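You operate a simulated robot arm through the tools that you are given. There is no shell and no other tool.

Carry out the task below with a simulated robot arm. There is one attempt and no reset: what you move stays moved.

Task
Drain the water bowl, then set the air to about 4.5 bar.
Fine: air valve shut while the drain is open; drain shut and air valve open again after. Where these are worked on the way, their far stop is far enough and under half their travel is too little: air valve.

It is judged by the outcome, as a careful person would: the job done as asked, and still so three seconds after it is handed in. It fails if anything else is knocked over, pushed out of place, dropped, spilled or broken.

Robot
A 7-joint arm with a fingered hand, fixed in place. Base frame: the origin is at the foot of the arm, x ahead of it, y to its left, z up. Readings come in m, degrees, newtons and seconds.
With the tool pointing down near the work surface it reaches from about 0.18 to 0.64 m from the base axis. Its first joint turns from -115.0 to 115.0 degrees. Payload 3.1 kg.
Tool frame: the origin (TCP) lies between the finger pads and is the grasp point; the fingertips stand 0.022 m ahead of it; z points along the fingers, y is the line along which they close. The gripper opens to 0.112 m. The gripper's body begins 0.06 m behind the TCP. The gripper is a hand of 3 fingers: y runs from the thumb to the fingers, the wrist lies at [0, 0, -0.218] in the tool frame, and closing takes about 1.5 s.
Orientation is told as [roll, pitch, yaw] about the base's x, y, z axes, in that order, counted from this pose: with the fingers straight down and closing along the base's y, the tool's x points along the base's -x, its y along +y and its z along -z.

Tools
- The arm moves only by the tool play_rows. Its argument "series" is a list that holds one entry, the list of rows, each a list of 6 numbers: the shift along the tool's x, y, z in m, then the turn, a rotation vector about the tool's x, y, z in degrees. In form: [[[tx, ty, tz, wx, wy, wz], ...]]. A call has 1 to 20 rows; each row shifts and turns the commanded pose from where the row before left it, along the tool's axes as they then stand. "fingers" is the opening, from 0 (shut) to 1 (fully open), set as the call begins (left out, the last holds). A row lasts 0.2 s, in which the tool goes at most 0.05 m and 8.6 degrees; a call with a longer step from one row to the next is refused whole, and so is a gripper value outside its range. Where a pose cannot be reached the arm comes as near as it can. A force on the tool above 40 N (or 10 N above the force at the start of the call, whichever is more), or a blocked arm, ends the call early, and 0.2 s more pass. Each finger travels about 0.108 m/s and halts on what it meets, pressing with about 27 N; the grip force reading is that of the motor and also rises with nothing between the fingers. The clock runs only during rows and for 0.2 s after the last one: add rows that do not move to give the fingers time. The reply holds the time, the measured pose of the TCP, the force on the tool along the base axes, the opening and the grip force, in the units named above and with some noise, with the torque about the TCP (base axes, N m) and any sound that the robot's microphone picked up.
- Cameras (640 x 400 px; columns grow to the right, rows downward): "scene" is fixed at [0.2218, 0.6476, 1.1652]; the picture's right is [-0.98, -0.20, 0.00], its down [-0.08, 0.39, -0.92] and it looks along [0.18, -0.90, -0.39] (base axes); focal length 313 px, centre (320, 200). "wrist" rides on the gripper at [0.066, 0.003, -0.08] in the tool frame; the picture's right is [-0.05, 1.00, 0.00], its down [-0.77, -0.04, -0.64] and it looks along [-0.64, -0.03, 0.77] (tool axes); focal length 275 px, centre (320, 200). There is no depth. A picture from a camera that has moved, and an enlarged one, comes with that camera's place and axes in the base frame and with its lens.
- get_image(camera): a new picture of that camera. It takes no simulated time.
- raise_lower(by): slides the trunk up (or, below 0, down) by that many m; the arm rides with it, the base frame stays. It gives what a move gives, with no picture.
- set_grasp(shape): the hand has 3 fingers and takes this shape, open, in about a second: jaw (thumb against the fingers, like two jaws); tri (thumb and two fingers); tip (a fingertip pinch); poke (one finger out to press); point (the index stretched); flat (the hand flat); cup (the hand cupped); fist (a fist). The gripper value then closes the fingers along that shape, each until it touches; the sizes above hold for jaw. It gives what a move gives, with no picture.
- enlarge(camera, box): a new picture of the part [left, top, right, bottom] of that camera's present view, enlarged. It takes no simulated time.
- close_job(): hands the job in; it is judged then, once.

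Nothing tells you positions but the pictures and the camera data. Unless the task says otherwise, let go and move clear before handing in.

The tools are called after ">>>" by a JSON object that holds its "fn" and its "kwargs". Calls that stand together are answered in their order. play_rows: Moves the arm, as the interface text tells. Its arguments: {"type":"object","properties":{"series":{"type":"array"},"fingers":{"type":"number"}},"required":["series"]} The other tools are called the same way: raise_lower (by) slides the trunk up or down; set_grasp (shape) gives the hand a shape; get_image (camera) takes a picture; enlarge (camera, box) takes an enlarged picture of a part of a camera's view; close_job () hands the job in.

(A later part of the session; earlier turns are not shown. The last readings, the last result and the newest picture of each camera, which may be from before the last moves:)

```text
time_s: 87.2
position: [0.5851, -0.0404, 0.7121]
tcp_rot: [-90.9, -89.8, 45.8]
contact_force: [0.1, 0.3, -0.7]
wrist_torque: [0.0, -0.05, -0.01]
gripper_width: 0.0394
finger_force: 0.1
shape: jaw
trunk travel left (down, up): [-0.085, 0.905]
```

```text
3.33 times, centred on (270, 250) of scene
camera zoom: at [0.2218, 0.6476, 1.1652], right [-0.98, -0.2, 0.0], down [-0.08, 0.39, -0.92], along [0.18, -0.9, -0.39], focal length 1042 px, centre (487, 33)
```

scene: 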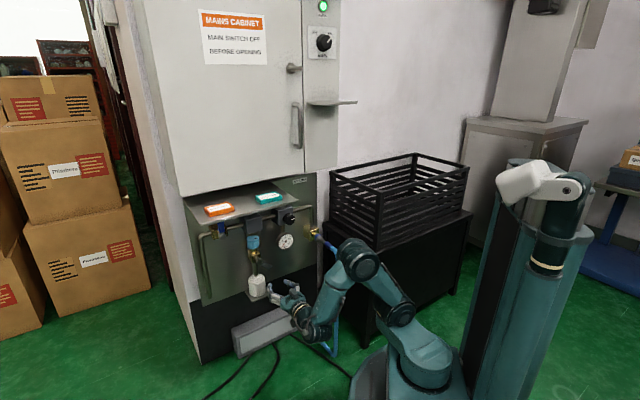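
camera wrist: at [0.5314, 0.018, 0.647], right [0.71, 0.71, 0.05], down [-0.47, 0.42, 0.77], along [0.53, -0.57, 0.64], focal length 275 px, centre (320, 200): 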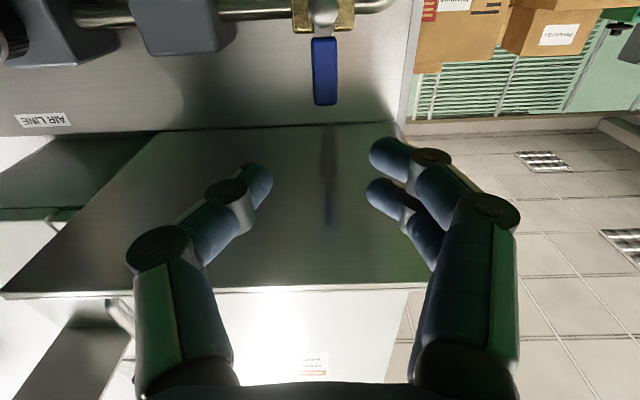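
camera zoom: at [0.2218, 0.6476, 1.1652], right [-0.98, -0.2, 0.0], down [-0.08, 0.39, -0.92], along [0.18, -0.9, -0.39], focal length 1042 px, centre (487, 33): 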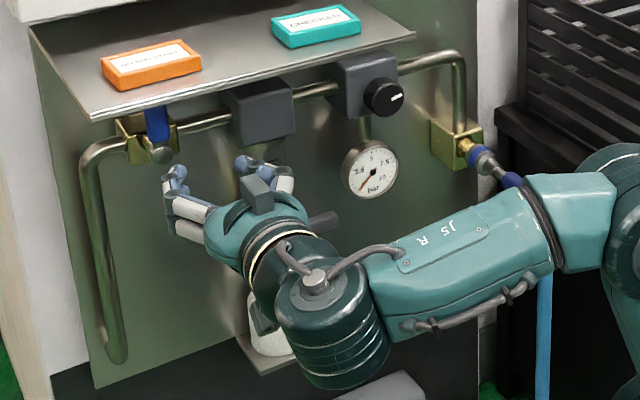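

The handle is nearly centred. I'll shift 4 mm left and advance over it.

>>> {"fn": "play_rows", "kwargs": {"series": [[[0, 0.004, 0.03, 0, 0, 0], [0, 0, 0.03, 0, 0, 0], [0, 0, 0.03, 0, 0, 0], [0, 0, 0.015, 0, 0, 0], [0, 0, 0, 0, 0, 0]]]}}

>>> {"fn": "get_image", "kwargs": {"camera": "wrist"}}

```text
time_s: 88.4
position: [0.6649, -0.111, 0.7143]
tcp_rot: [-87.8, -90.0, 42.7]
contact_force: [-0.1, -0.2, -0.5]
wrist_torque: [0.01, 0.02, 0.02]
gripper_width: 0.0395
finger_force: 0.0
shape: jaw
trunk travel left (down, up): [-0.085, 0.905]
```

```text
taken
camera wrist: at [0.6103, -0.0518, 0.6498], right [0.71, 0.71, 0.05], down [-0.47, 0.42, 0.77], along [0.53, -0.57, 0.64], focal length 275 px, centre (320, 200)
```

wrist: 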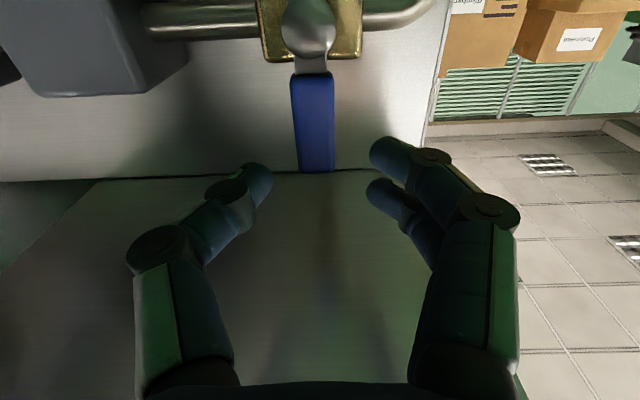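

Centred. I'll move in the last 33 mm, then start swinging the handle back toward the right (open).

>>> {"fn": "play_rows", "kwargs": {"series": [[[0, 0, 0.015, 0, 0, 0], [0, 0, 0.018, 0, 0, 0], [0, 0, 0, 0, 0, 0]]]}}

>>> {"fn": "get_image", "kwargs": {"camera": "wrist"}}

>>> {"fn": "play_rows", "kwargs": {"series": [[[0.0004, -0.0063, 0, 0, 0, 7.5], [0.0004, -0.0063, 0, 0, 0, 7.5], [0.0004, -0.0063, 0, 0, 0, 7.5], [0.0004, -0.0063, 0, 0, 0, 7.5], [0.0004, -0.0063, 0, 0, 0, 7.5], [0, 0, 0, 0, 0, 0]]]}}

>>> {"fn": "get_image", "kwargs": {"camera": "wrist"}}

```text
time_s: 89.2
position: [0.6872, -0.1347, 0.7118]
tcp_rot: [-88.4, -90.0, 43.4]
contact_force: [0.4, 0.5, 0.5]
wrist_torque: [0.01, 0.01, -0.03]
gripper_width: 0.0396
finger_force: 0.0
shape: jaw
trunk travel left (down, up): [-0.085, 0.905]
```

```text
taken
camera wrist: at [0.6327, -0.0772, 0.6476], right [0.71, 0.71, 0.05], down [-0.47, 0.42, 0.77], along [0.53, -0.57, 0.64], focal length 275 px, centre (320, 200)
```

wrist: 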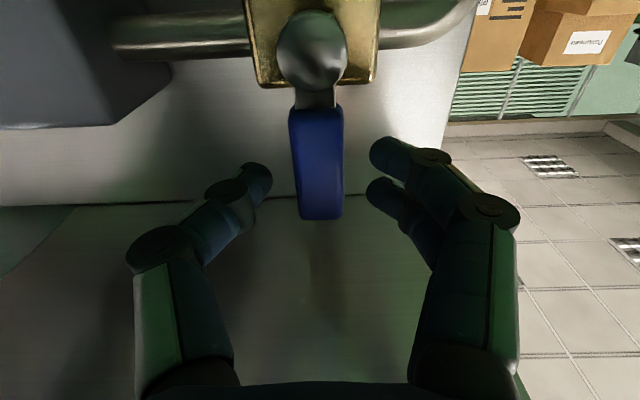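

```text
time_s: 90.6
position: [0.6658, -0.1534, 0.7008]
tcp_rot: [90.1, -52.4, -135.0]
contact_force: [0.8, 1.5, 1.4]
wrist_torque: [-0.03, -0.01, 0.01]
gripper_width: 0.0409
finger_force: 0.1
shape: jaw
trunk travel left (down, up): [-0.085, 0.905]
```

```text
taken
camera wrist: at [0.6394, -0.0669, 0.6527], right [0.54, 0.54, 0.65], down [-0.8, 0.1, 0.59], along [0.26, -0.84, 0.49], focal length 275 px, centre (320, 200)
```

wrist: 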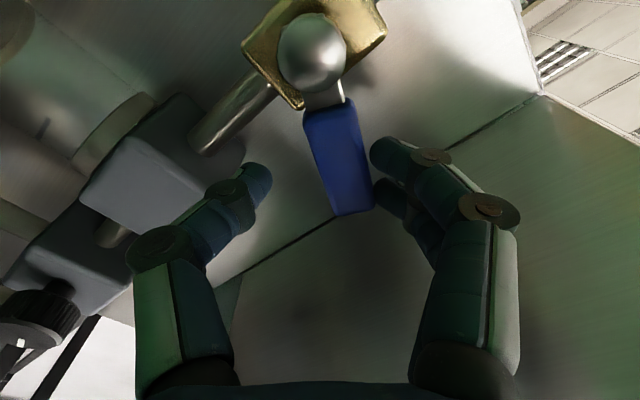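

It's following. I'll continue to the open stop.

>>> {"fn": "play_rows", "kwargs": {"series": [[[0.0004, -0.0063, 0, 0, 0, 7.5], [0.0004, -0.0063, 0, 0, 0, 7.5], [0.0004, -0.0063, 0, 0, 0, 7.5], [0.0004, -0.0063, 0, 0, 0, 7.5], [0.0004, -0.0063, 0, 0, 0, 7.5], [0.0004, -0.0063, 0, 0, 0, 7.5], [0.0004, -0.0063, 0, 0, 0, 7.5], [0, 0, 0, 0, 0, 0]]]}}

>>> {"fn": "get_image", "kwargs": {"camera": "wrist"}}

>>> {"fn": "enlarge", "kwargs": {"camera": "scene", "box": [190, 190, 350, 310]}}

```text
time_s: 92.4
position: [0.6529, -0.1685, 0.6644]
tcp_rot: [90.0, 0.0, -135.0]
contact_force: [0.0, 1.4, 0.1]
wrist_torque: [-0.04, -0.01, -0.02]
gripper_width: 0.0403
finger_force: 0.1
shape: jaw
trunk travel left (down, up): [-0.085, 0.905]
```

```text
taken
camera wrist: at [0.6426, -0.0654, 0.6684], right [-0.03, -0.03, 1.0], down [-0.99, -0.1, -0.04], along [0.1, -0.99, -0.03], focal length 275 px, centre (320, 200)
```

wrist: 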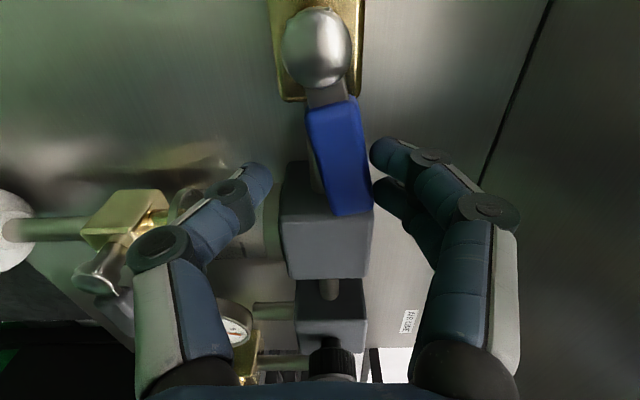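

```text
3.33 times, centred on (270, 250) of scene
camera zoom: at [0.2218, 0.6476, 1.1652], right [-0.98, -0.2, 0.0], down [-0.08, 0.39, -0.92], along [0.18, -0.9, -0.39], focal length 1042 px, centre (487, 33)
```

zoom: 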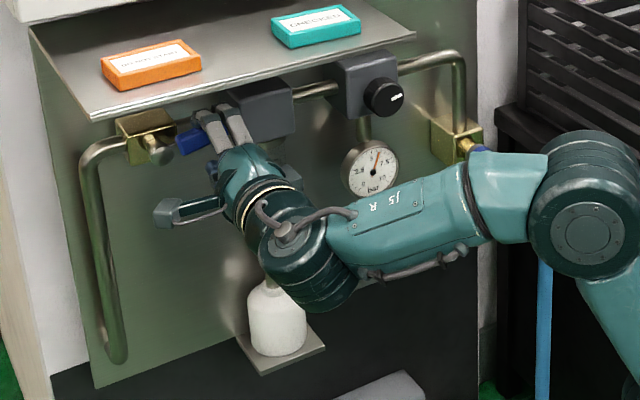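

The gauge is climbing again, so the valve is mostly open. I'll seat it on its open stop.

>>> {"fn": "play_rows", "kwargs": {"series": [[[0.0003, -0.005, 0, 0, 0, 6], [0.0003, -0.005, 0, 0, 0, 6], [0.0003, -0.005, 0, 0, 0, 6], [0, 0, 0, 0, 0, 0]]]}}

>>> {"fn": "get_image", "kwargs": {"camera": "wrist"}}

```text
time_s: 93.4
position: [0.6542, -0.1649, 0.6495]
tcp_rot: [90.1, 18.0, -134.9]
contact_force: [1.8, 2.9, 6.3]
wrist_torque: [-0.25, 0.11, 0.05]
gripper_width: 0.044
finger_force: 0.0
shape: jaw
trunk travel left (down, up): [-0.085, 0.905]
```

```text
taken
camera wrist: at [0.6412, -0.065, 0.6748], right [-0.25, -0.25, 0.94], down [-0.96, -0.06, -0.27], along [0.13, -0.97, -0.22], focal length 275 px, centre (320, 200)
```

wrist: 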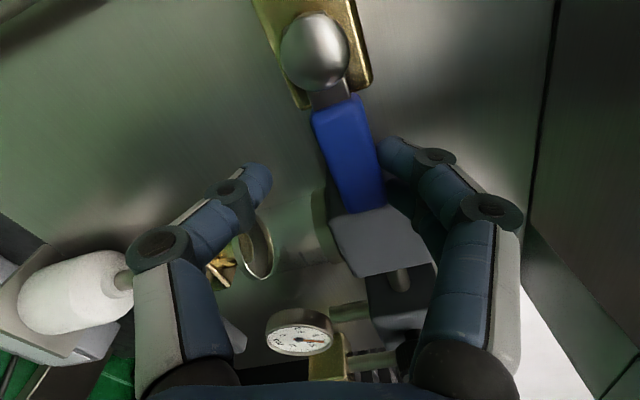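

The force is rising. One more small push will confirm the stop, and then I'll unwind and back out.

>>> {"fn": "play_rows", "kwargs": {"series": [[[0.0002, -0.004, 0, 0, 0, 4], [0, 0, 0, 0, 0, 0]]]}}

>>> {"fn": "play_rows", "kwargs": {"series": [[[0.0003, 0.005, 0, 0, 0, -6], [0.0003, 0.005, 0, 0, 0, -6], [0.0003, 0.005, 0, 0, 0, -6], [0.0002, 0.005, 0, 0, 0, -4], [0, 0, -0.02, 0, 0, 0], [0, 0, -0.025, 0, 0, 0], [0, 0, -0.03, 0, 0, 0], [0, 0, -0.03, 0, 0, 0], [0, 0, -0.03, 0, 0, 0], [0, 0, 0, 0, 0, 0]]]}}

>>> {"fn": "get_image", "kwargs": {"camera": "wrist"}}

>>> {"fn": "enlarge", "kwargs": {"camera": "scene", "box": [190, 190, 350, 310]}}

>>> {"fn": "enlarge", "kwargs": {"camera": "scene", "box": [265, 200, 315, 255]}}

```text
time_s: 94.0
position: [0.6545, -0.1633, 0.6461]
tcp_rot: [90.2, 22.1, -134.9]
contact_force: [8.4, 4.1, 12.8]
wrist_torque: [-0.44, 0.26, 0.18]
gripper_width: 0.0482
finger_force: 0.1
shape: jaw
trunk travel left (down, up): [-0.085, 0.905]
```

```text
time_s: 96.2
position: [0.5588, -0.0693, 0.6658]
tcp_rot: [90.0, -0.1, -135.1]
contact_force: [-0.3, -0.3, 0.2]
wrist_torque: [-0.01, -0.01, -0.03]
gripper_width: 0.0395
finger_force: 0.2
shape: jaw
trunk travel left (down, up): [-0.085, 0.905]
```

```text
taken
camera wrist: at [0.5479, 0.0328, 0.6705], right [-0.03, -0.03, 1.0], down [-0.99, -0.1, -0.04], along [0.1, -0.99, -0.03], focal length 275 px, centre (320, 200)
```

wrist: 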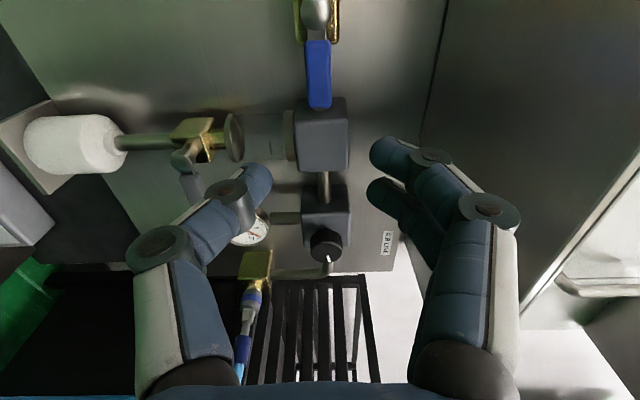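

```text
3.33 times, centred on (270, 250) of scene
camera zoom: at [0.2218, 0.6476, 1.1652], right [-0.98, -0.2, 0.0], down [-0.08, 0.39, -0.92], along [0.18, -0.9, -0.39], focal length 1042 px, centre (487, 33)
```

zoom: 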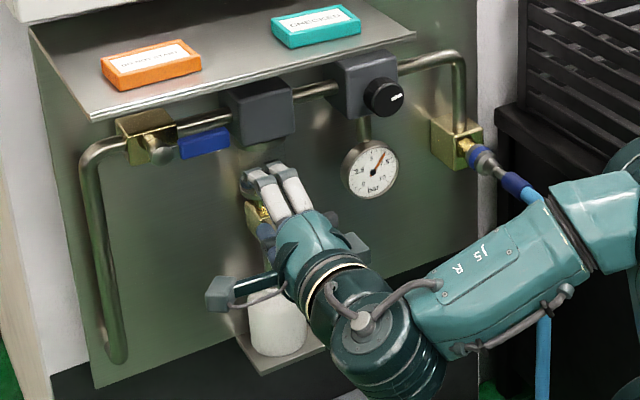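

```text
7.27 times, centred on (290, 228) of scene
camera zoom: at [0.2218, 0.6476, 1.1652], right [-0.98, -0.2, 0.0], down [-0.08, 0.39, -0.92], along [0.18, -0.9, -0.39], focal length 2274 px, centre (538, 0)
```

zoom: 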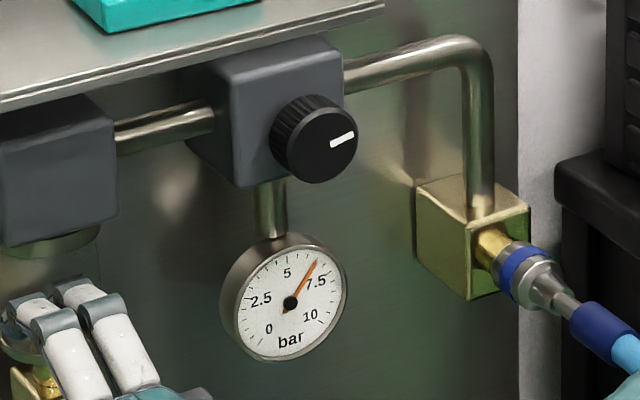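

The air valve is fully open again and the gauge is back to 6.5 bar. The drain is closed and the bowl empty. Next is the regulator knob at e about 0.152, z about 0.665: I'll move across, open the jaw and orient the hand.

>>> {"fn": "play_rows", "kwargs": {"series": [[[-0.039, 0, 0, 0, 0, 0], [-0.039, 0, 0, 0, 0, 0], [-0.039, 0, 0, 0, 0, 0], [-0.039, 0, 0, 0, 0, 0], [-0.038, -0.001, 0, 0, 0, 0], [0, 0, 0, 0, 0, 0]]], "fingers": 0.7}}

>>> {"fn": "play_rows", "kwargs": {"series": [[[0, 0, 0, 0, 0, -7.5], [0, 0, 0, 0, 0, -7.5], [0, 0, 0, 0, 0, -7.5], [0, 0, 0, 0, 0, -7.5], [0, 0, 0, 0, 0, -7.5], [0, 0, 0, 0, 0, -7.5], [0, 0, 0, 0, 0, -7.5], [0, 0, 0, 0, 0, -7.5], [0, 0, 0, 0, 0, -7.5], [0, 0, 0, 0, 0, -7.5], [0, 0, 0, 0, 0, -7.5], [0, 0, 0, 0, 0, -7.5], [0, 0, 0, 0, 0, -7.5], [0, 0, 0, 0, 0, -7.5], [0, 0, 0, 0, 0, -7.5], [0, 0, 0, 0, 0, -7.5], [0, 0, 0, 0, 0, 0]]]}}

>>> {"fn": "get_image", "kwargs": {"camera": "wrist"}}

>>> {"fn": "enlarge", "kwargs": {"camera": "scene", "box": [190, 190, 350, 310]}}

```text
time_s: 97.6
position: [0.4233, -0.2082, 0.6669]
tcp_rot: [90.0, 0.0, -135.0]
contact_force: [-0.5, 0.3, 0.6]
wrist_torque: [0.02, 0.01, -0.02]
gripper_width: 0.078
finger_force: 0.0
shape: jaw
trunk travel left (down, up): [-0.085, 0.905]
```

```text
time_s: 101.2
position: [0.4189, -0.2068, 0.6644]
tcp_rot: [-90.0, -59.7, 44.9]
contact_force: [0.4, -0.5, -0.5]
wrist_torque: [0.01, 0.02, 0.02]
gripper_width: 0.0781
finger_force: 0.0
shape: jaw
trunk travel left (down, up): [-0.085, 0.905]
```

```text
taken
camera wrist: at [0.3416, -0.1733, 0.607], right [0.63, 0.63, -0.46], down [-0.2, 0.7, 0.68], along [0.75, -0.34, 0.56], focal length 275 px, centre (320, 200)
```

wrist: 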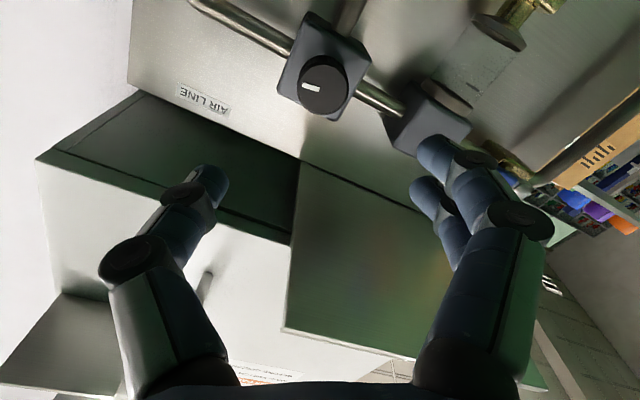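

```text
3.33 times, centred on (270, 250) of scene
camera zoom: at [0.2218, 0.6476, 1.1652], right [-0.98, -0.2, 0.0], down [-0.08, 0.39, -0.92], along [0.18, -0.9, -0.39], focal length 1042 px, centre (487, 33)
```

zoom: 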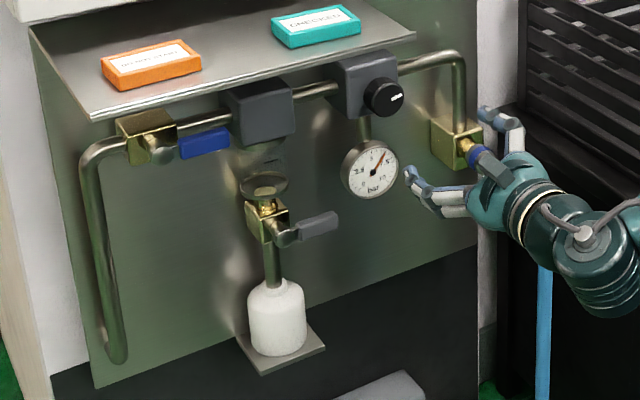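

The knob is nearly on the tool axis, off by about 4 mm. I'll correct that and advance partway.

>>> {"fn": "play_rows", "kwargs": {"series": [[[-0.003, 0.003, 0.02, 0, 0, 0], [0, 0, 0.03, 0, 0, 0], [0, 0, 0.03, 0, 0, 0], [0, 0, 0, 0, 0, 0]]]}}

>>> {"fn": "get_image", "kwargs": {"camera": "wrist"}}

>>> {"fn": "enlarge", "kwargs": {"camera": "scene", "box": [230, 190, 350, 280]}}

```text
time_s: 102.2
position: [0.4796, -0.26, 0.6656]
tcp_rot: [-90.1, -60.0, 45.0]
contact_force: [1.2, 0.7, 0.2]
wrist_torque: [0.0, 0.0, -0.01]
gripper_width: 0.078
finger_force: 0.1
shape: jaw
trunk travel left (down, up): [-0.085, 0.905]
```

```text
taken
camera wrist: at [0.4011, -0.2257, 0.6091], right [0.63, 0.63, -0.46], down [-0.2, 0.7, 0.69], along [0.75, -0.34, 0.56], focal length 275 px, centre (320, 200)
```

wrist: 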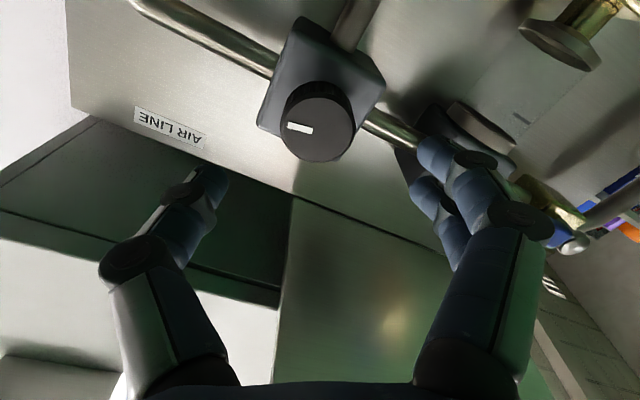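

```text
4.44 times, centred on (290, 235) of scene
camera zoom: at [0.2218, 0.6476, 1.1652], right [-0.98, -0.2, 0.0], down [-0.08, 0.39, -0.92], along [0.18, -0.9, -0.39], focal length 1389 px, centre (453, 44)
```

zoom: 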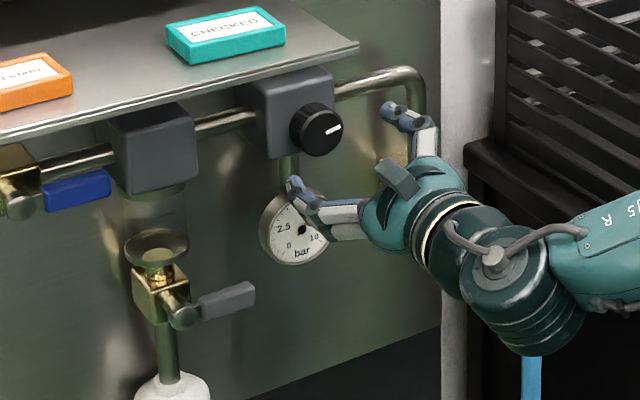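

The knob is now on the tool axis. I'll advance over it and close gently.

>>> {"fn": "play_rows", "kwargs": {"series": [[[0, 0, 0.02, 0, 0, 0], [0, 0, 0.02, 0, 0, 0], [0, 0, 0.014, 0, 0, 0], [0, 0, 0, 0, 0, 0]]]}}

>>> {"fn": "get_image", "kwargs": {"camera": "wrist"}}

>>> {"fn": "enlarge", "kwargs": {"camera": "scene", "box": [230, 190, 350, 280]}}

```text
time_s: 103.2
position: [0.5188, -0.2993, 0.6656]
tcp_rot: [-89.9, -60.0, 45.0]
contact_force: [0.3, -0.1, 0.5]
wrist_torque: [-0.02, -0.01, 0.01]
gripper_width: 0.0783
finger_force: 0.1
shape: jaw
trunk travel left (down, up): [-0.085, 0.905]
```

```text
taken
camera wrist: at [0.4411, -0.2643, 0.6092], right [0.63, 0.63, -0.46], down [-0.2, 0.7, 0.69], along [0.75, -0.34, 0.56], focal length 275 px, centre (320, 200)
```

wrist: 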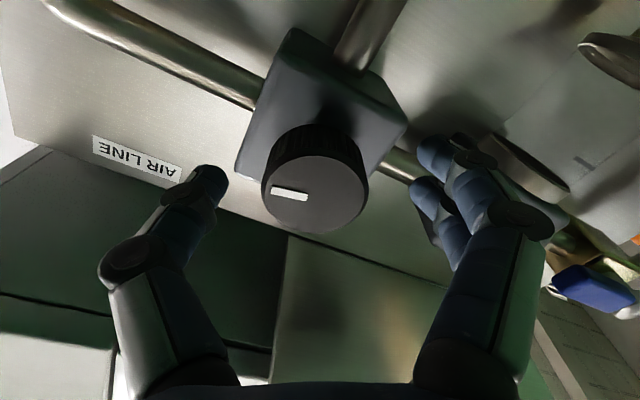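

```text
4.44 times, centred on (290, 235) of scene
camera zoom: at [0.2218, 0.6476, 1.1652], right [-0.98, -0.2, 0.0], down [-0.08, 0.39, -0.92], along [0.18, -0.9, -0.39], focal length 1389 px, centre (453, 44)
```

zoom: 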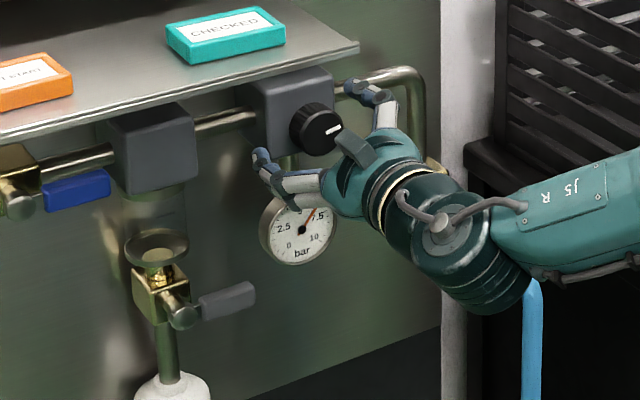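

The hand is over the knob with clearance all round, and most of the gauge is visible. I'll close on it.

>>> {"fn": "play_rows", "kwargs": {"series": [[[0, 0, 0, 0, 0, 0], [0, 0, 0, 0, 0, 0], [0, 0, 0, 0, 0, 0], [0, 0, 0, 0, 0, 0], [0, 0, 0, 0, 0, 0]]], "fingers": 0.2}}

>>> {"fn": "get_image", "kwargs": {"camera": "wrist"}}

>>> {"fn": "enlarge", "kwargs": {"camera": "scene", "box": [265, 210, 315, 255]}}

```text
time_s: 104.4
position: [0.5185, -0.2985, 0.666]
tcp_rot: [-90.1, -60.0, 45.1]
contact_force: [2.2, -3.2, 4.8]
wrist_torque: [-0.1, -0.05, 0.01]
gripper_width: 0.0299
finger_force: 26.6
shape: jaw
trunk travel left (down, up): [-0.085, 0.905]
```

```text
taken
camera wrist: at [0.4409, -0.2643, 0.6096], right [0.63, 0.63, -0.46], down [-0.2, 0.7, 0.69], along [0.75, -0.34, 0.57], focal length 275 px, centre (320, 200)
```

wrist: 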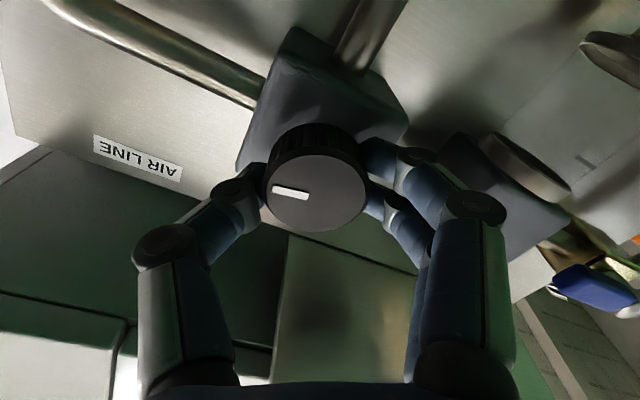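

```text
8.89 times, centred on (290, 232) of scene
camera zoom: at [0.2218, 0.6476, 1.1652], right [-0.98, -0.2, 0.0], down [-0.08, 0.39, -0.92], along [0.18, -0.9, -0.39], focal length 2779 px, centre (587, -89)
```

zoom: 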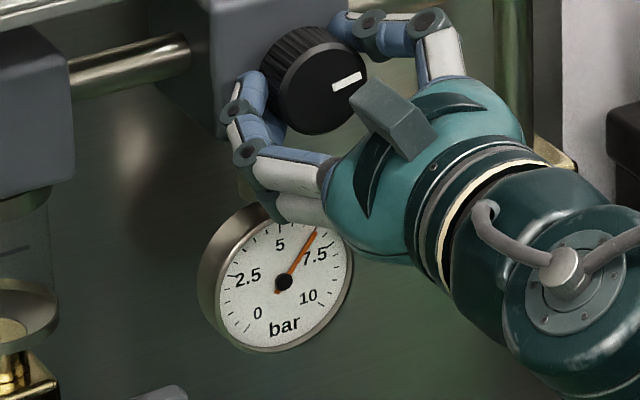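

Gripped at 26.6 N and the gauge is readable. I'll try a small counter-clockwise turn first to learn the response.

>>> {"fn": "play_rows", "kwargs": {"series": [[[0, 0, 0, 0, 0, -4], [0, 0, 0, 0, 0, -4], [0, 0, 0, 0, 0, -4], [0, 0, 0, 0, 0, -3], [0, 0, 0, 0, 0, 0], [0, 0, 0, 0, 0, 0]]]}}

>>> {"fn": "get_image", "kwargs": {"camera": "wrist"}}

>>> {"fn": "enlarge", "kwargs": {"camera": "scene", "box": [265, 210, 315, 255]}}

```text
time_s: 105.8
position: [0.5185, -0.2981, 0.6664]
tcp_rot: [-90.0, -44.9, 45.0]
contact_force: [8.1, -2.8, 7.8]
wrist_torque: [-0.08, -0.06, 0.07]
gripper_width: 0.0301
finger_force: 27.2
shape: jaw
trunk travel left (down, up): [-0.085, 0.905]
```

```text
taken
camera wrist: at [0.4307, -0.2741, 0.6188], right [0.52, 0.52, -0.67], down [-0.08, 0.82, 0.57], along [0.85, -0.24, 0.47], focal length 275 px, centre (320, 200)
```

wrist: 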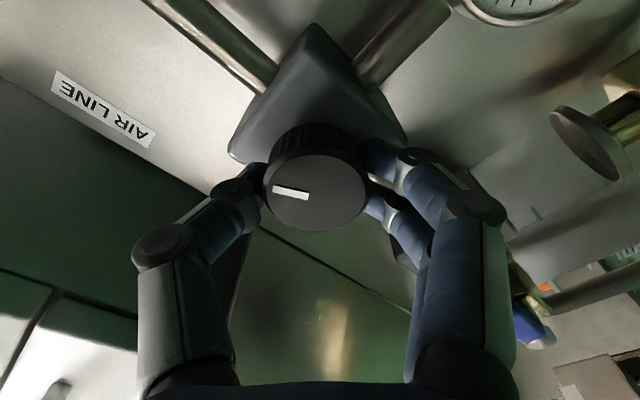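

```text
8.89 times, centred on (290, 232) of scene
camera zoom: at [0.2218, 0.6476, 1.1652], right [-0.98, -0.2, 0.0], down [-0.08, 0.39, -0.92], along [0.18, -0.9, -0.39], focal length 2779 px, centre (587, -89)
```

zoom: 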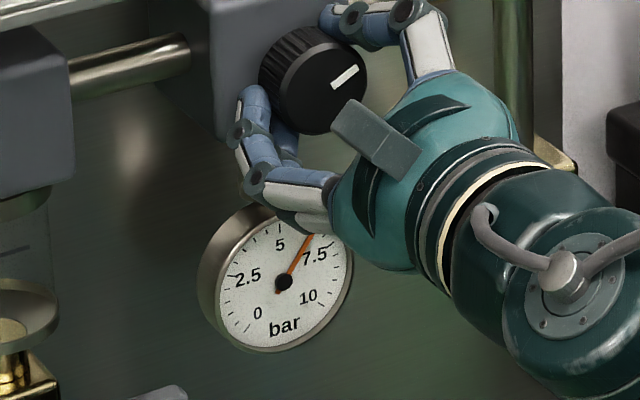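

The knob turned with the hand and the needle dropped slightly. I'll let it settle and read it close up.

>>> {"fn": "play_rows", "kwargs": {"series": [[[0, 0, 0, 0, 0, 0], [0, 0, 0, 0, 0, 0], [0, 0, 0, 0, 0, 0], [0, 0, 0, 0, 0, 0], [0, 0, 0, 0, 0, 0]]]}}

>>> {"fn": "enlarge", "kwargs": {"camera": "scene", "box": [274, 230, 298, 252]}}

```text
time_s: 107.0
position: [0.5186, -0.2984, 0.6662]
tcp_rot: [-90.1, -44.9, 45.0]
contact_force: [9.1, -1.8, 6.5]
wrist_torque: [-0.06, -0.08, 0.04]
gripper_width: 0.0303
finger_force: 27.4
shape: jaw
trunk travel left (down, up): [-0.085, 0.905]
```

```text
16.00 times, centred on (286, 241) of scene
camera zoom: at [0.2218, 0.6476, 1.1652], right [-0.98, -0.2, 0.0], down [-0.08, 0.39, -0.92], along [0.18, -0.9, -0.39], focal length 5002 px, centre (864, -456)
```

zoom: 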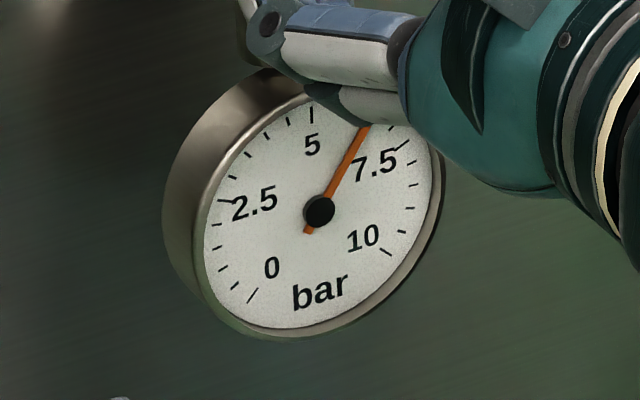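

The response is shallow: about 0.1 to 0.2 bar for 15 degrees. I'll turn a further 60 degrees counter-clockwise and read again.

>>> {"fn": "play_rows", "kwargs": {"series": [[[0, 0, 0, 0, 0, -6], [0, 0, 0, 0, 0, -6], [0, 0, 0, 0, 0, -6], [0, 0, 0, 0, 0, -6], [0, 0, 0, 0, 0, -6], [0, 0, 0, 0, 0, -6], [0, 0, 0, 0, 0, -6], [0, 0, 0, 0, 0, -6], [0, 0, 0, 0, 0, -6], [0, 0, 0, 0, 0, -6], [0, 0, 0, 0, 0, 0], [0, 0, 0, 0, 0, 0], [0, 0, 0, 0, 0, 0]]]}}

>>> {"fn": "get_image", "kwargs": {"camera": "wrist"}}

>>> {"fn": "enlarge", "kwargs": {"camera": "scene", "box": [265, 210, 315, 255]}}

>>> {"fn": "enlarge", "kwargs": {"camera": "scene", "box": [274, 230, 298, 252]}}

```text
time_s: 109.8
position: [0.5197, -0.2992, 0.6653]
tcp_rot: [-90.0, 15.2, 45.1]
contact_force: [11.3, 9.7, -8.2]
wrist_torque: [0.1, 0.11, 0.19]
gripper_width: 0.0303
finger_force: 27.0
shape: jaw
trunk travel left (down, up): [-0.085, 0.905]
```

```text
taken
camera wrist: at [0.4165, -0.2891, 0.6805], right [-0.15, -0.15, -0.98], down [0.08, 0.98, -0.17], along [0.98, -0.11, -0.14], focal length 275 px, centre (320, 200)
```

wrist: 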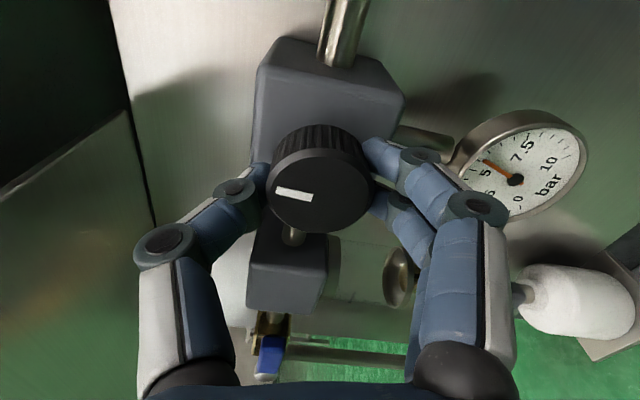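

```text
8.89 times, centred on (290, 232) of scene
camera zoom: at [0.2218, 0.6476, 1.1652], right [-0.98, -0.2, 0.0], down [-0.08, 0.39, -0.92], along [0.18, -0.9, -0.39], focal length 2779 px, centre (587, -89)
```

zoom: 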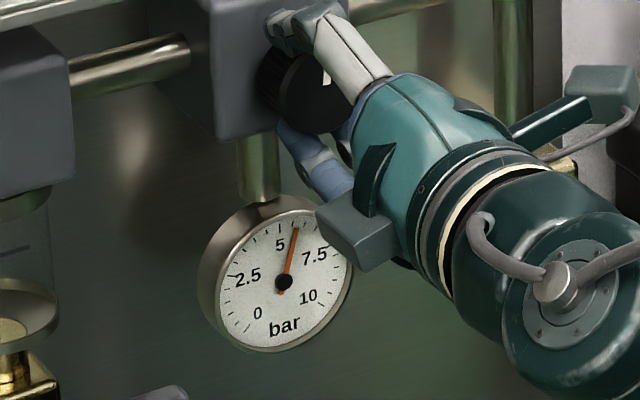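

```text
16.00 times, centred on (286, 241) of scene
camera zoom: at [0.2218, 0.6476, 1.1652], right [-0.98, -0.2, 0.0], down [-0.08, 0.39, -0.92], along [0.18, -0.9, -0.39], focal length 5002 px, centre (864, -456)
```

zoom: 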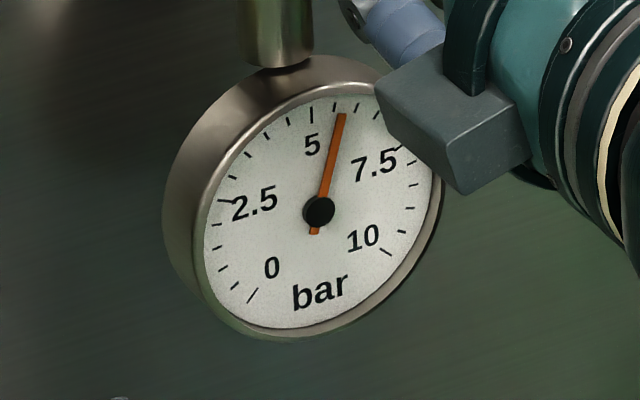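

The gauge now reads about 5.7 bar after 75 degrees, which is roughly 0.01 bar per degree, so about 115 degrees more is needed. I'll let go, back off slightly and unwind the hand for a second bite.

>>> {"fn": "play_rows", "kwargs": {"series": [[[0, 0, 0, 0, 0, 0], [0, 0, 0, 0, 0, 0], [0, 0, 0, 0, 0, 0], [0, 0, -0.015, 0, 0, 0], [0, 0, -0.02, 0, 0, 0], [0, 0, 0, 0, 0, 0]]], "fingers": 0.7}}

>>> {"fn": "get_image", "kwargs": {"camera": "wrist"}}

>>> {"fn": "enlarge", "kwargs": {"camera": "scene", "box": [265, 210, 315, 255]}}

>>> {"fn": "play_rows", "kwargs": {"series": [[[0, 0, 0, 0, 0, 7.5], [0, 0, 0, 0, 0, 7.5], [0, 0, 0, 0, 0, 7.5], [0, 0, 0, 0, 0, 7.5], [0, 0, 0, 0, 0, 7.5], [0, 0, 0, 0, 0, 7.5], [0, 0, 0, 0, 0, 7.5], [0, 0, 0, 0, 0, 7.5], [0, 0, 0, 0, 0, 7.5], [0, 0, 0, 0, 0, 7.5], [0, 0, 0, 0, 0, 7.5], [0, 0, 0, 0, 0, 7.5], [0, 0, 0, 0, 0, 7.5], [0, 0, 0, 0, 0, 7.5], [0, 0, 0, 0, 0, 0]]]}}

>>> {"fn": "get_image", "kwargs": {"camera": "wrist"}}

```text
time_s: 111.2
position: [0.4924, -0.275, 0.666]
tcp_rot: [-90.1, 15.1, 44.9]
contact_force: [0.2, 0.5, -0.1]
wrist_torque: [-0.01, 0.01, -0.01]
gripper_width: 0.0782
finger_force: 0.0
shape: jaw
trunk travel left (down, up): [-0.085, 0.905]
```

```text
taken
camera wrist: at [0.39, -0.2639, 0.6816], right [-0.15, -0.15, -0.98], down [0.08, 0.98, -0.17], along [0.98, -0.11, -0.14], focal length 275 px, centre (320, 200)
```

wrist: 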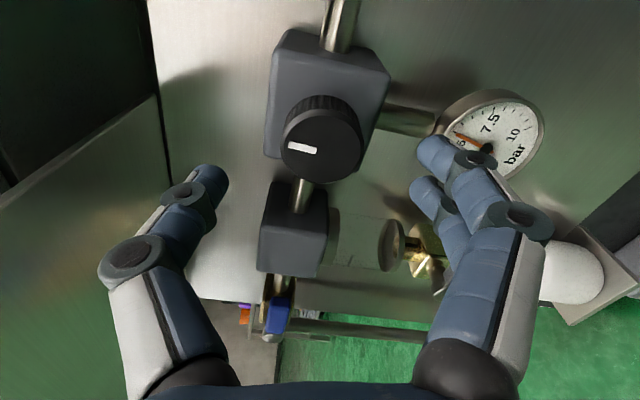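

```text
8.89 times, centred on (290, 232) of scene
camera zoom: at [0.2218, 0.6476, 1.1652], right [-0.98, -0.2, 0.0], down [-0.08, 0.39, -0.92], along [0.18, -0.9, -0.39], focal length 2779 px, centre (587, -89)
```

zoom: 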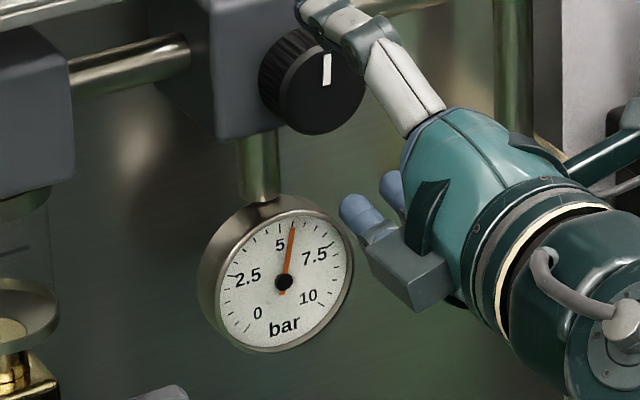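

```text
time_s: 114.4
position: [0.4934, -0.277, 0.6661]
tcp_rot: [86.2, -90.0, -131.1]
contact_force: [0.1, 0.0, -0.4]
wrist_torque: [0.02, 0.01, 0.01]
gripper_width: 0.0781
finger_force: 0.2
shape: jaw
trunk travel left (down, up): [-0.085, 0.905]
```

```text
taken
camera wrist: at [0.4387, -0.2173, 0.6008], right [0.71, 0.71, 0.05], down [-0.48, 0.42, 0.77], along [0.52, -0.57, 0.64], focal length 275 px, centre (320, 200)
```

wrist: 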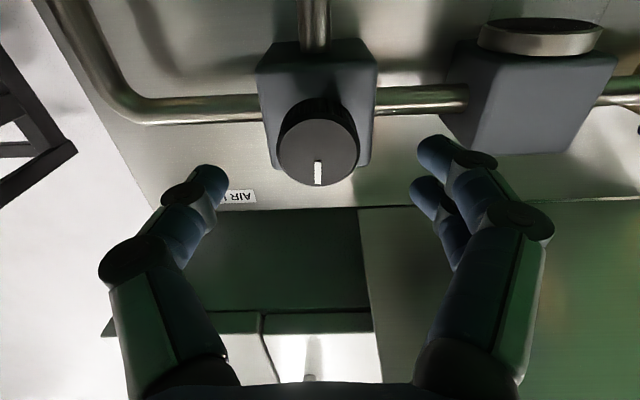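

The knob mark now points up and the needle has settled a bit lower. I'll read the gauge accurately before the next turn.

>>> {"fn": "enlarge", "kwargs": {"camera": "scene", "box": [274, 230, 298, 252]}}

>>> {"fn": "enlarge", "kwargs": {"camera": "scene", "box": [265, 210, 315, 255]}}

```text
16.00 times, centred on (286, 241) of scene
camera zoom: at [0.2218, 0.6476, 1.1652], right [-0.98, -0.2, 0.0], down [-0.08, 0.39, -0.92], along [0.18, -0.9, -0.39], focal length 5002 px, centre (864, -456)
```

zoom: 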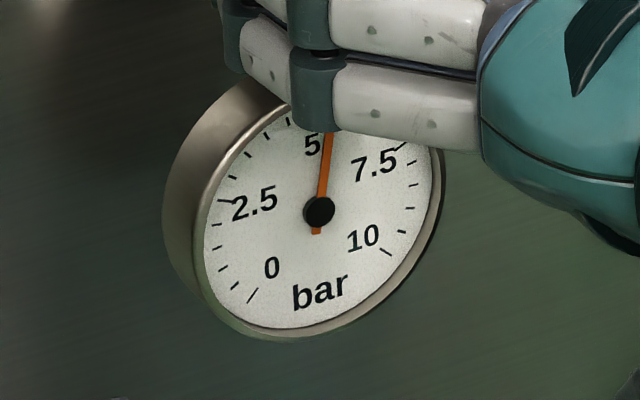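

```text
8.89 times, centred on (290, 232) of scene
camera zoom: at [0.2218, 0.6476, 1.1652], right [-0.98, -0.2, 0.0], down [-0.08, 0.39, -0.92], along [0.18, -0.9, -0.39], focal length 2779 px, centre (587, -89)
```

zoom: 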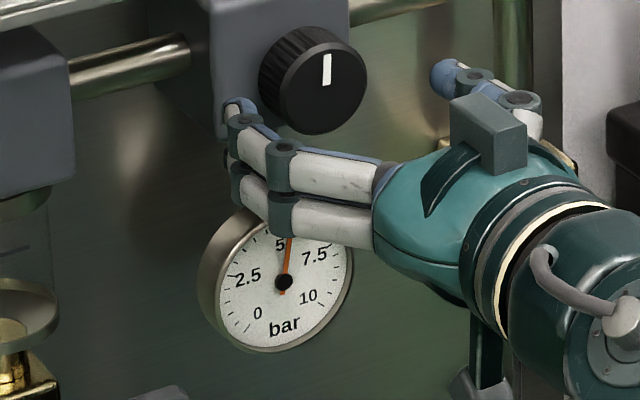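

The gauge settles at 5.5 bar: 75 degrees gave exactly 1 bar. So 75 degrees more should give 4.5 bar. I'll advance, grip and turn.

>>> {"fn": "play_rows", "kwargs": {"series": [[[0, 0, 0.017, 0, 0, 0], [0, 0, 0.017, 0, 0, 0], [0, 0, 0, 0, 0, 0]]]}}

>>> {"fn": "play_rows", "kwargs": {"series": [[[0, 0, 0, 0, 0, 0], [0, 0, 0, 0, 0, 0], [0, 0, 0, 0, 0, 0], [0, 0, 0, 0, 0, 0], [0, 0, 0, 0, 0, 0]]], "fingers": 0.2}}

>>> {"fn": "get_image", "kwargs": {"camera": "wrist"}}

```text
time_s: 115.2
position: [0.5184, -0.2988, 0.6676]
tcp_rot: [-85.2, -89.9, 40.1]
contact_force: [-1.0, -0.1, -0.5]
wrist_torque: [0.0, -0.01, -0.02]
gripper_width: 0.0781
finger_force: 0.0
shape: jaw
trunk travel left (down, up): [-0.085, 0.905]
```

```text
time_s: 116.4
position: [0.5178, -0.2988, 0.6654]
tcp_rot: [-133.5, -90.0, 88.4]
contact_force: [-0.5, -4.0, 1.7]
wrist_torque: [-0.03, -0.02, -0.04]
gripper_width: 0.0308
finger_force: 26.9
shape: jaw
trunk travel left (down, up): [-0.085, 0.905]
```

```text
taken
camera wrist: at [0.4636, -0.2412, 0.6016], right [0.71, 0.71, 0.05], down [-0.47, 0.42, 0.77], along [0.52, -0.57, 0.64], focal length 275 px, centre (320, 200)
```

wrist: 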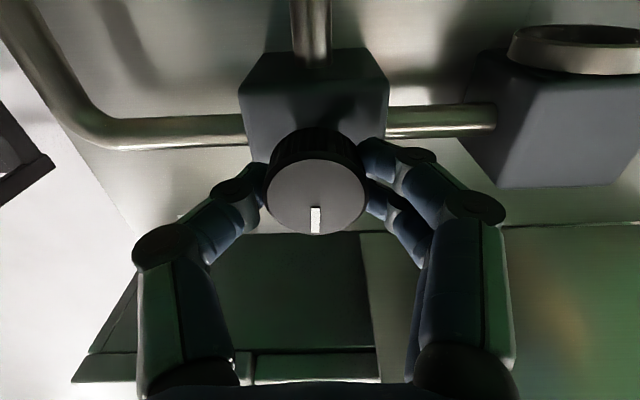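

Gripped with the knob mark up. Now I'll turn 75 degrees counter-clockwise.

>>> {"fn": "play_rows", "kwargs": {"series": [[[0, 0, 0, 0, 0, -6.25], [0, 0, 0, 0, 0, -6.25], [0, 0, 0, 0, 0, -6.25], [0, 0, 0, 0, 0, -6.25], [0, 0, 0, 0, 0, -6.25], [0, 0, 0, 0, 0, -6.25], [0, 0, 0, 0, 0, -6.25], [0, 0, 0, 0, 0, -6.25], [0, 0, 0, 0, 0, -6.25], [0, 0, 0, 0, 0, -6.25], [0, 0, 0, 0, 0, -6.25], [0, 0, 0, 0, 0, -6.25], [0, 0, 0, 0, 0, 0], [0, 0, 0, 0, 0, 0], [0, 0, 0, 0, 0, 0], [0, 0, 0, 0, 0, 0], [0, 0, 0, 0, 0, 0], [0, 0, 0, 0, 0, 0], [0, 0, 0, 0, 0, 0], [0, 0, 0, 0, 0, 0]]]}}

>>> {"fn": "get_image", "kwargs": {"camera": "wrist"}}

>>> {"fn": "enlarge", "kwargs": {"camera": "scene", "box": [274, 230, 298, 252]}}

```text
time_s: 120.6
position: [0.5175, -0.2991, 0.6662]
tcp_rot: [-89.8, -14.9, 45.0]
contact_force: [3.1, -3.9, -5.6]
wrist_torque: [0.11, 0.05, 0.01]
gripper_width: 0.0298
finger_force: 26.9
shape: jaw
trunk travel left (down, up): [-0.085, 0.905]
```

```text
taken
camera wrist: at [0.4164, -0.2878, 0.6469], right [0.21, 0.22, -0.95], down [0.07, 0.97, 0.23], along [0.97, -0.12, 0.19], focal length 275 px, centre (320, 200)
```

wrist: 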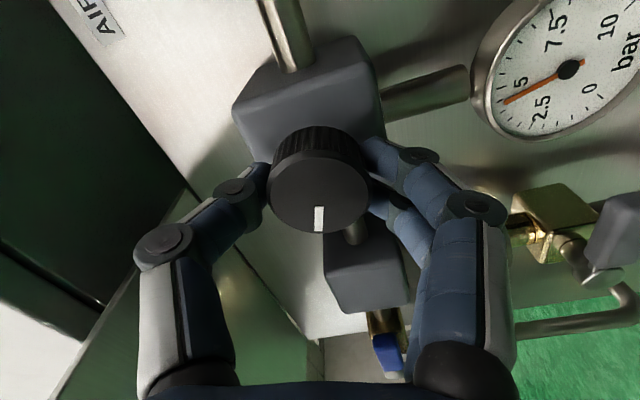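

```text
16.00 times, centred on (286, 241) of scene
camera zoom: at [0.2218, 0.6476, 1.1652], right [-0.98, -0.2, 0.0], down [-0.08, 0.39, -0.92], along [0.18, -0.9, -0.39], focal length 5002 px, centre (864, -456)
```

zoom: 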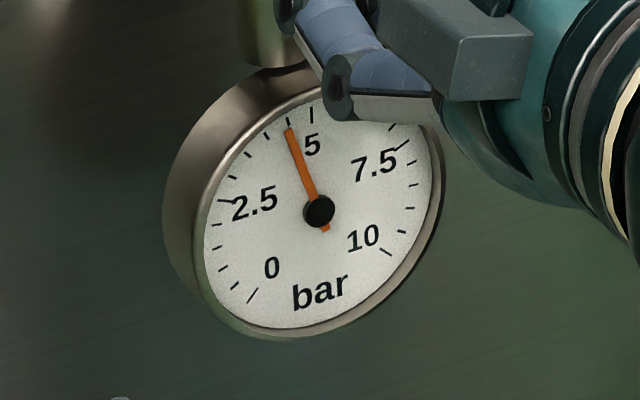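

The needle sits right at the 4.5 mark. I'll wait a moment for it to settle and read again before letting go.

>>> {"fn": "play_rows", "kwargs": {"series": [[[0, 0, 0, 0, 0, 0], [0, 0, 0, 0, 0, 0], [0, 0, 0, 0, 0, 0], [0, 0, 0, 0, 0, 0], [0, 0, 0, 0, 0, 0], [0, 0, 0, 0, 0, 0], [0, 0, 0, 0, 0, 0], [0, 0, 0, 0, 0, 0], [0, 0, 0, 0, 0, 0], [0, 0, 0, 0, 0, 0], [0, 0, 0, 0, 0, 0], [0, 0, 0, 0, 0, 0], [0, 0, 0, 0, 0, 0], [0, 0, 0, 0, 0, 0], [0, 0, 0, 0, 0, 0]]]}}

>>> {"fn": "enlarge", "kwargs": {"camera": "scene", "box": [274, 230, 298, 252]}}

>>> {"fn": "enlarge", "kwargs": {"camera": "wrist", "box": [460, 0, 640, 140]}}

```text
time_s: 123.8
position: [0.5176, -0.2997, 0.6658]
tcp_rot: [-89.8, -14.9, 45.0]
contact_force: [3.7, -4.6, -4.6]
wrist_torque: [0.08, 0.06, 0.01]
gripper_width: 0.03
finger_force: 27.0
shape: jaw
trunk travel left (down, up): [-0.085, 0.905]
```

```text
16.00 times, centred on (286, 241) of scene
camera zoom: at [0.2218, 0.6476, 1.1652], right [-0.98, -0.2, 0.0], down [-0.08, 0.39, -0.92], along [0.18, -0.9, -0.39], focal length 5002 px, centre (864, -456)
```

zoom: 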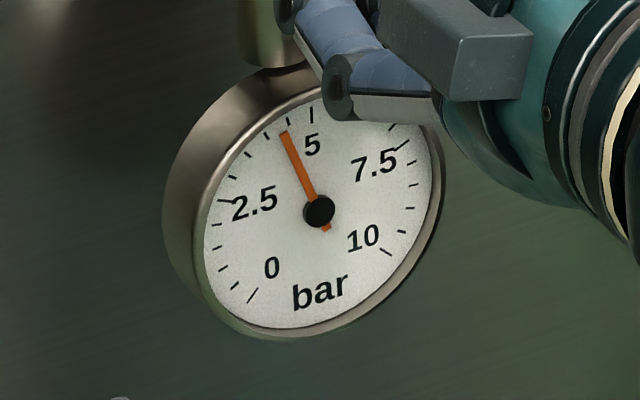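

```text
2.86 times, centred on (550, 70) of wrist
camera zoom: at [0.4164, -0.2878, 0.6469], right [0.21, 0.22, -0.95], down [0.07, 0.97, 0.23], along [0.97, -0.12, 0.19], focal length 786 px, centre (-337, 571)
```

zoom: 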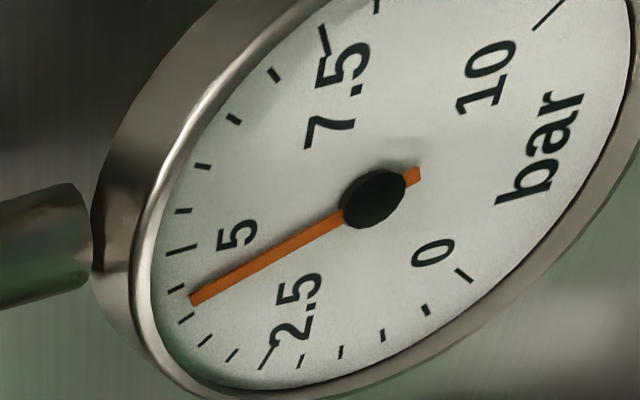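

Settled, it reads about 4.3 bar, slightly low. I'll check whether it's still drifting before trimming back up.

>>> {"fn": "play_rows", "kwargs": {"series": [[[0, 0, 0, 0, 0, 0], [0, 0, 0, 0, 0, 0], [0, 0, 0, 0, 0, 0], [0, 0, 0, 0, 0, 0], [0, 0, 0, 0, 0, 0], [0, 0, 0, 0, 0, 0], [0, 0, 0, 0, 0, 0], [0, 0, 0, 0, 0, 0], [0, 0, 0, 0, 0, 0], [0, 0, 0, 0, 0, 0]]]}}

>>> {"fn": "enlarge", "kwargs": {"camera": "scene", "box": [276, 232, 296, 246]}}

```text
time_s: 126.0
position: [0.5171, -0.3002, 0.6659]
tcp_rot: [-89.9, -14.9, 45.0]
contact_force: [4.8, -4.0, -4.7]
wrist_torque: [0.12, 0.06, -0.05]
gripper_width: 0.03
finger_force: 26.6
shape: jaw
trunk travel left (down, up): [-0.085, 0.905]
```

```text
16.00 times, centred on (286, 239) of scene
camera zoom: at [0.2218, 0.6476, 1.1652], right [-0.98, -0.2, 0.0], down [-0.08, 0.39, -0.92], along [0.18, -0.9, -0.39], focal length 5002 px, centre (864, -424)
```

zoom: 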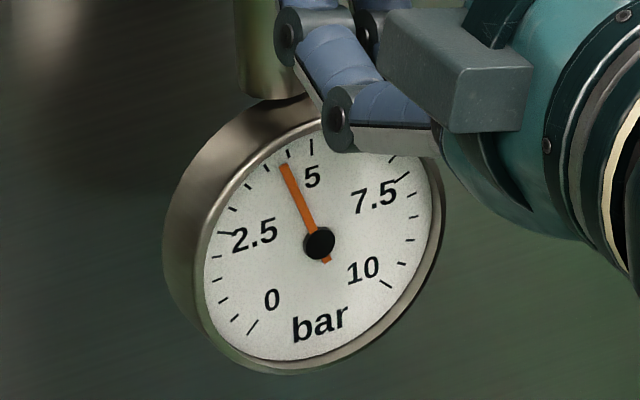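

It's steady at about 4.3, so I'll trim 13 degrees clockwise.

>>> {"fn": "play_rows", "kwargs": {"series": [[[0, 0, 0, 0, 0, 4.5], [0, 0, 0, 0, 0, 4.5], [0, 0, 0, 0, 0, 4], [0, 0, 0, 0, 0, 0], [0, 0, 0, 0, 0, 0], [0, 0, 0, 0, 0, 0], [0, 0, 0, 0, 0, 0], [0, 0, 0, 0, 0, 0], [0, 0, 0, 0, 0, 0], [0, 0, 0, 0, 0, 0], [0, 0, 0, 0, 0, 0], [0, 0, 0, 0, 0, 0], [0, 0, 0, 0, 0, 0], [0, 0, 0, 0, 0, 0], [0, 0, 0, 0, 0, 0], [0, 0, 0, 0, 0, 0], [0, 0, 0, 0, 0, 0], [0, 0, 0, 0, 0, 0], [0, 0, 0, 0, 0, 0]]]}}

>>> {"fn": "enlarge", "kwargs": {"camera": "scene", "box": [276, 232, 296, 246]}}

>>> {"fn": "get_image", "kwargs": {"camera": "wrist"}}

```text
time_s: 130.0
position: [0.5178, -0.2997, 0.6648]
tcp_rot: [-90.0, -27.8, 44.9]
contact_force: [5.8, 1.2, -3.8]
wrist_torque: [0.05, 0.05, 0.12]
gripper_width: 0.0299
finger_force: 26.9
shape: jaw
trunk travel left (down, up): [-0.085, 0.905]
```

```text
16.00 times, centred on (286, 239) of scene
camera zoom: at [0.2218, 0.6476, 1.1652], right [-0.98, -0.2, 0.0], down [-0.08, 0.39, -0.92], along [0.18, -0.9, -0.39], focal length 5002 px, centre (864, -424)
```

zoom: 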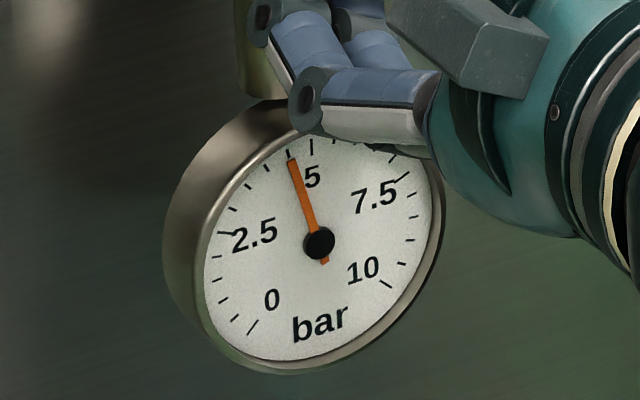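

```text
taken
camera wrist: at [0.4206, -0.2839, 0.6335], right [0.36, 0.36, -0.86], down [0.02, 0.92, 0.39], along [0.93, -0.16, 0.32], focal length 275 px, centre (320, 200)
```

wrist: 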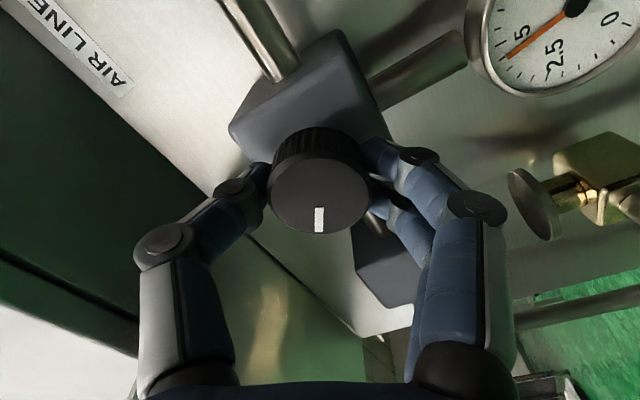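

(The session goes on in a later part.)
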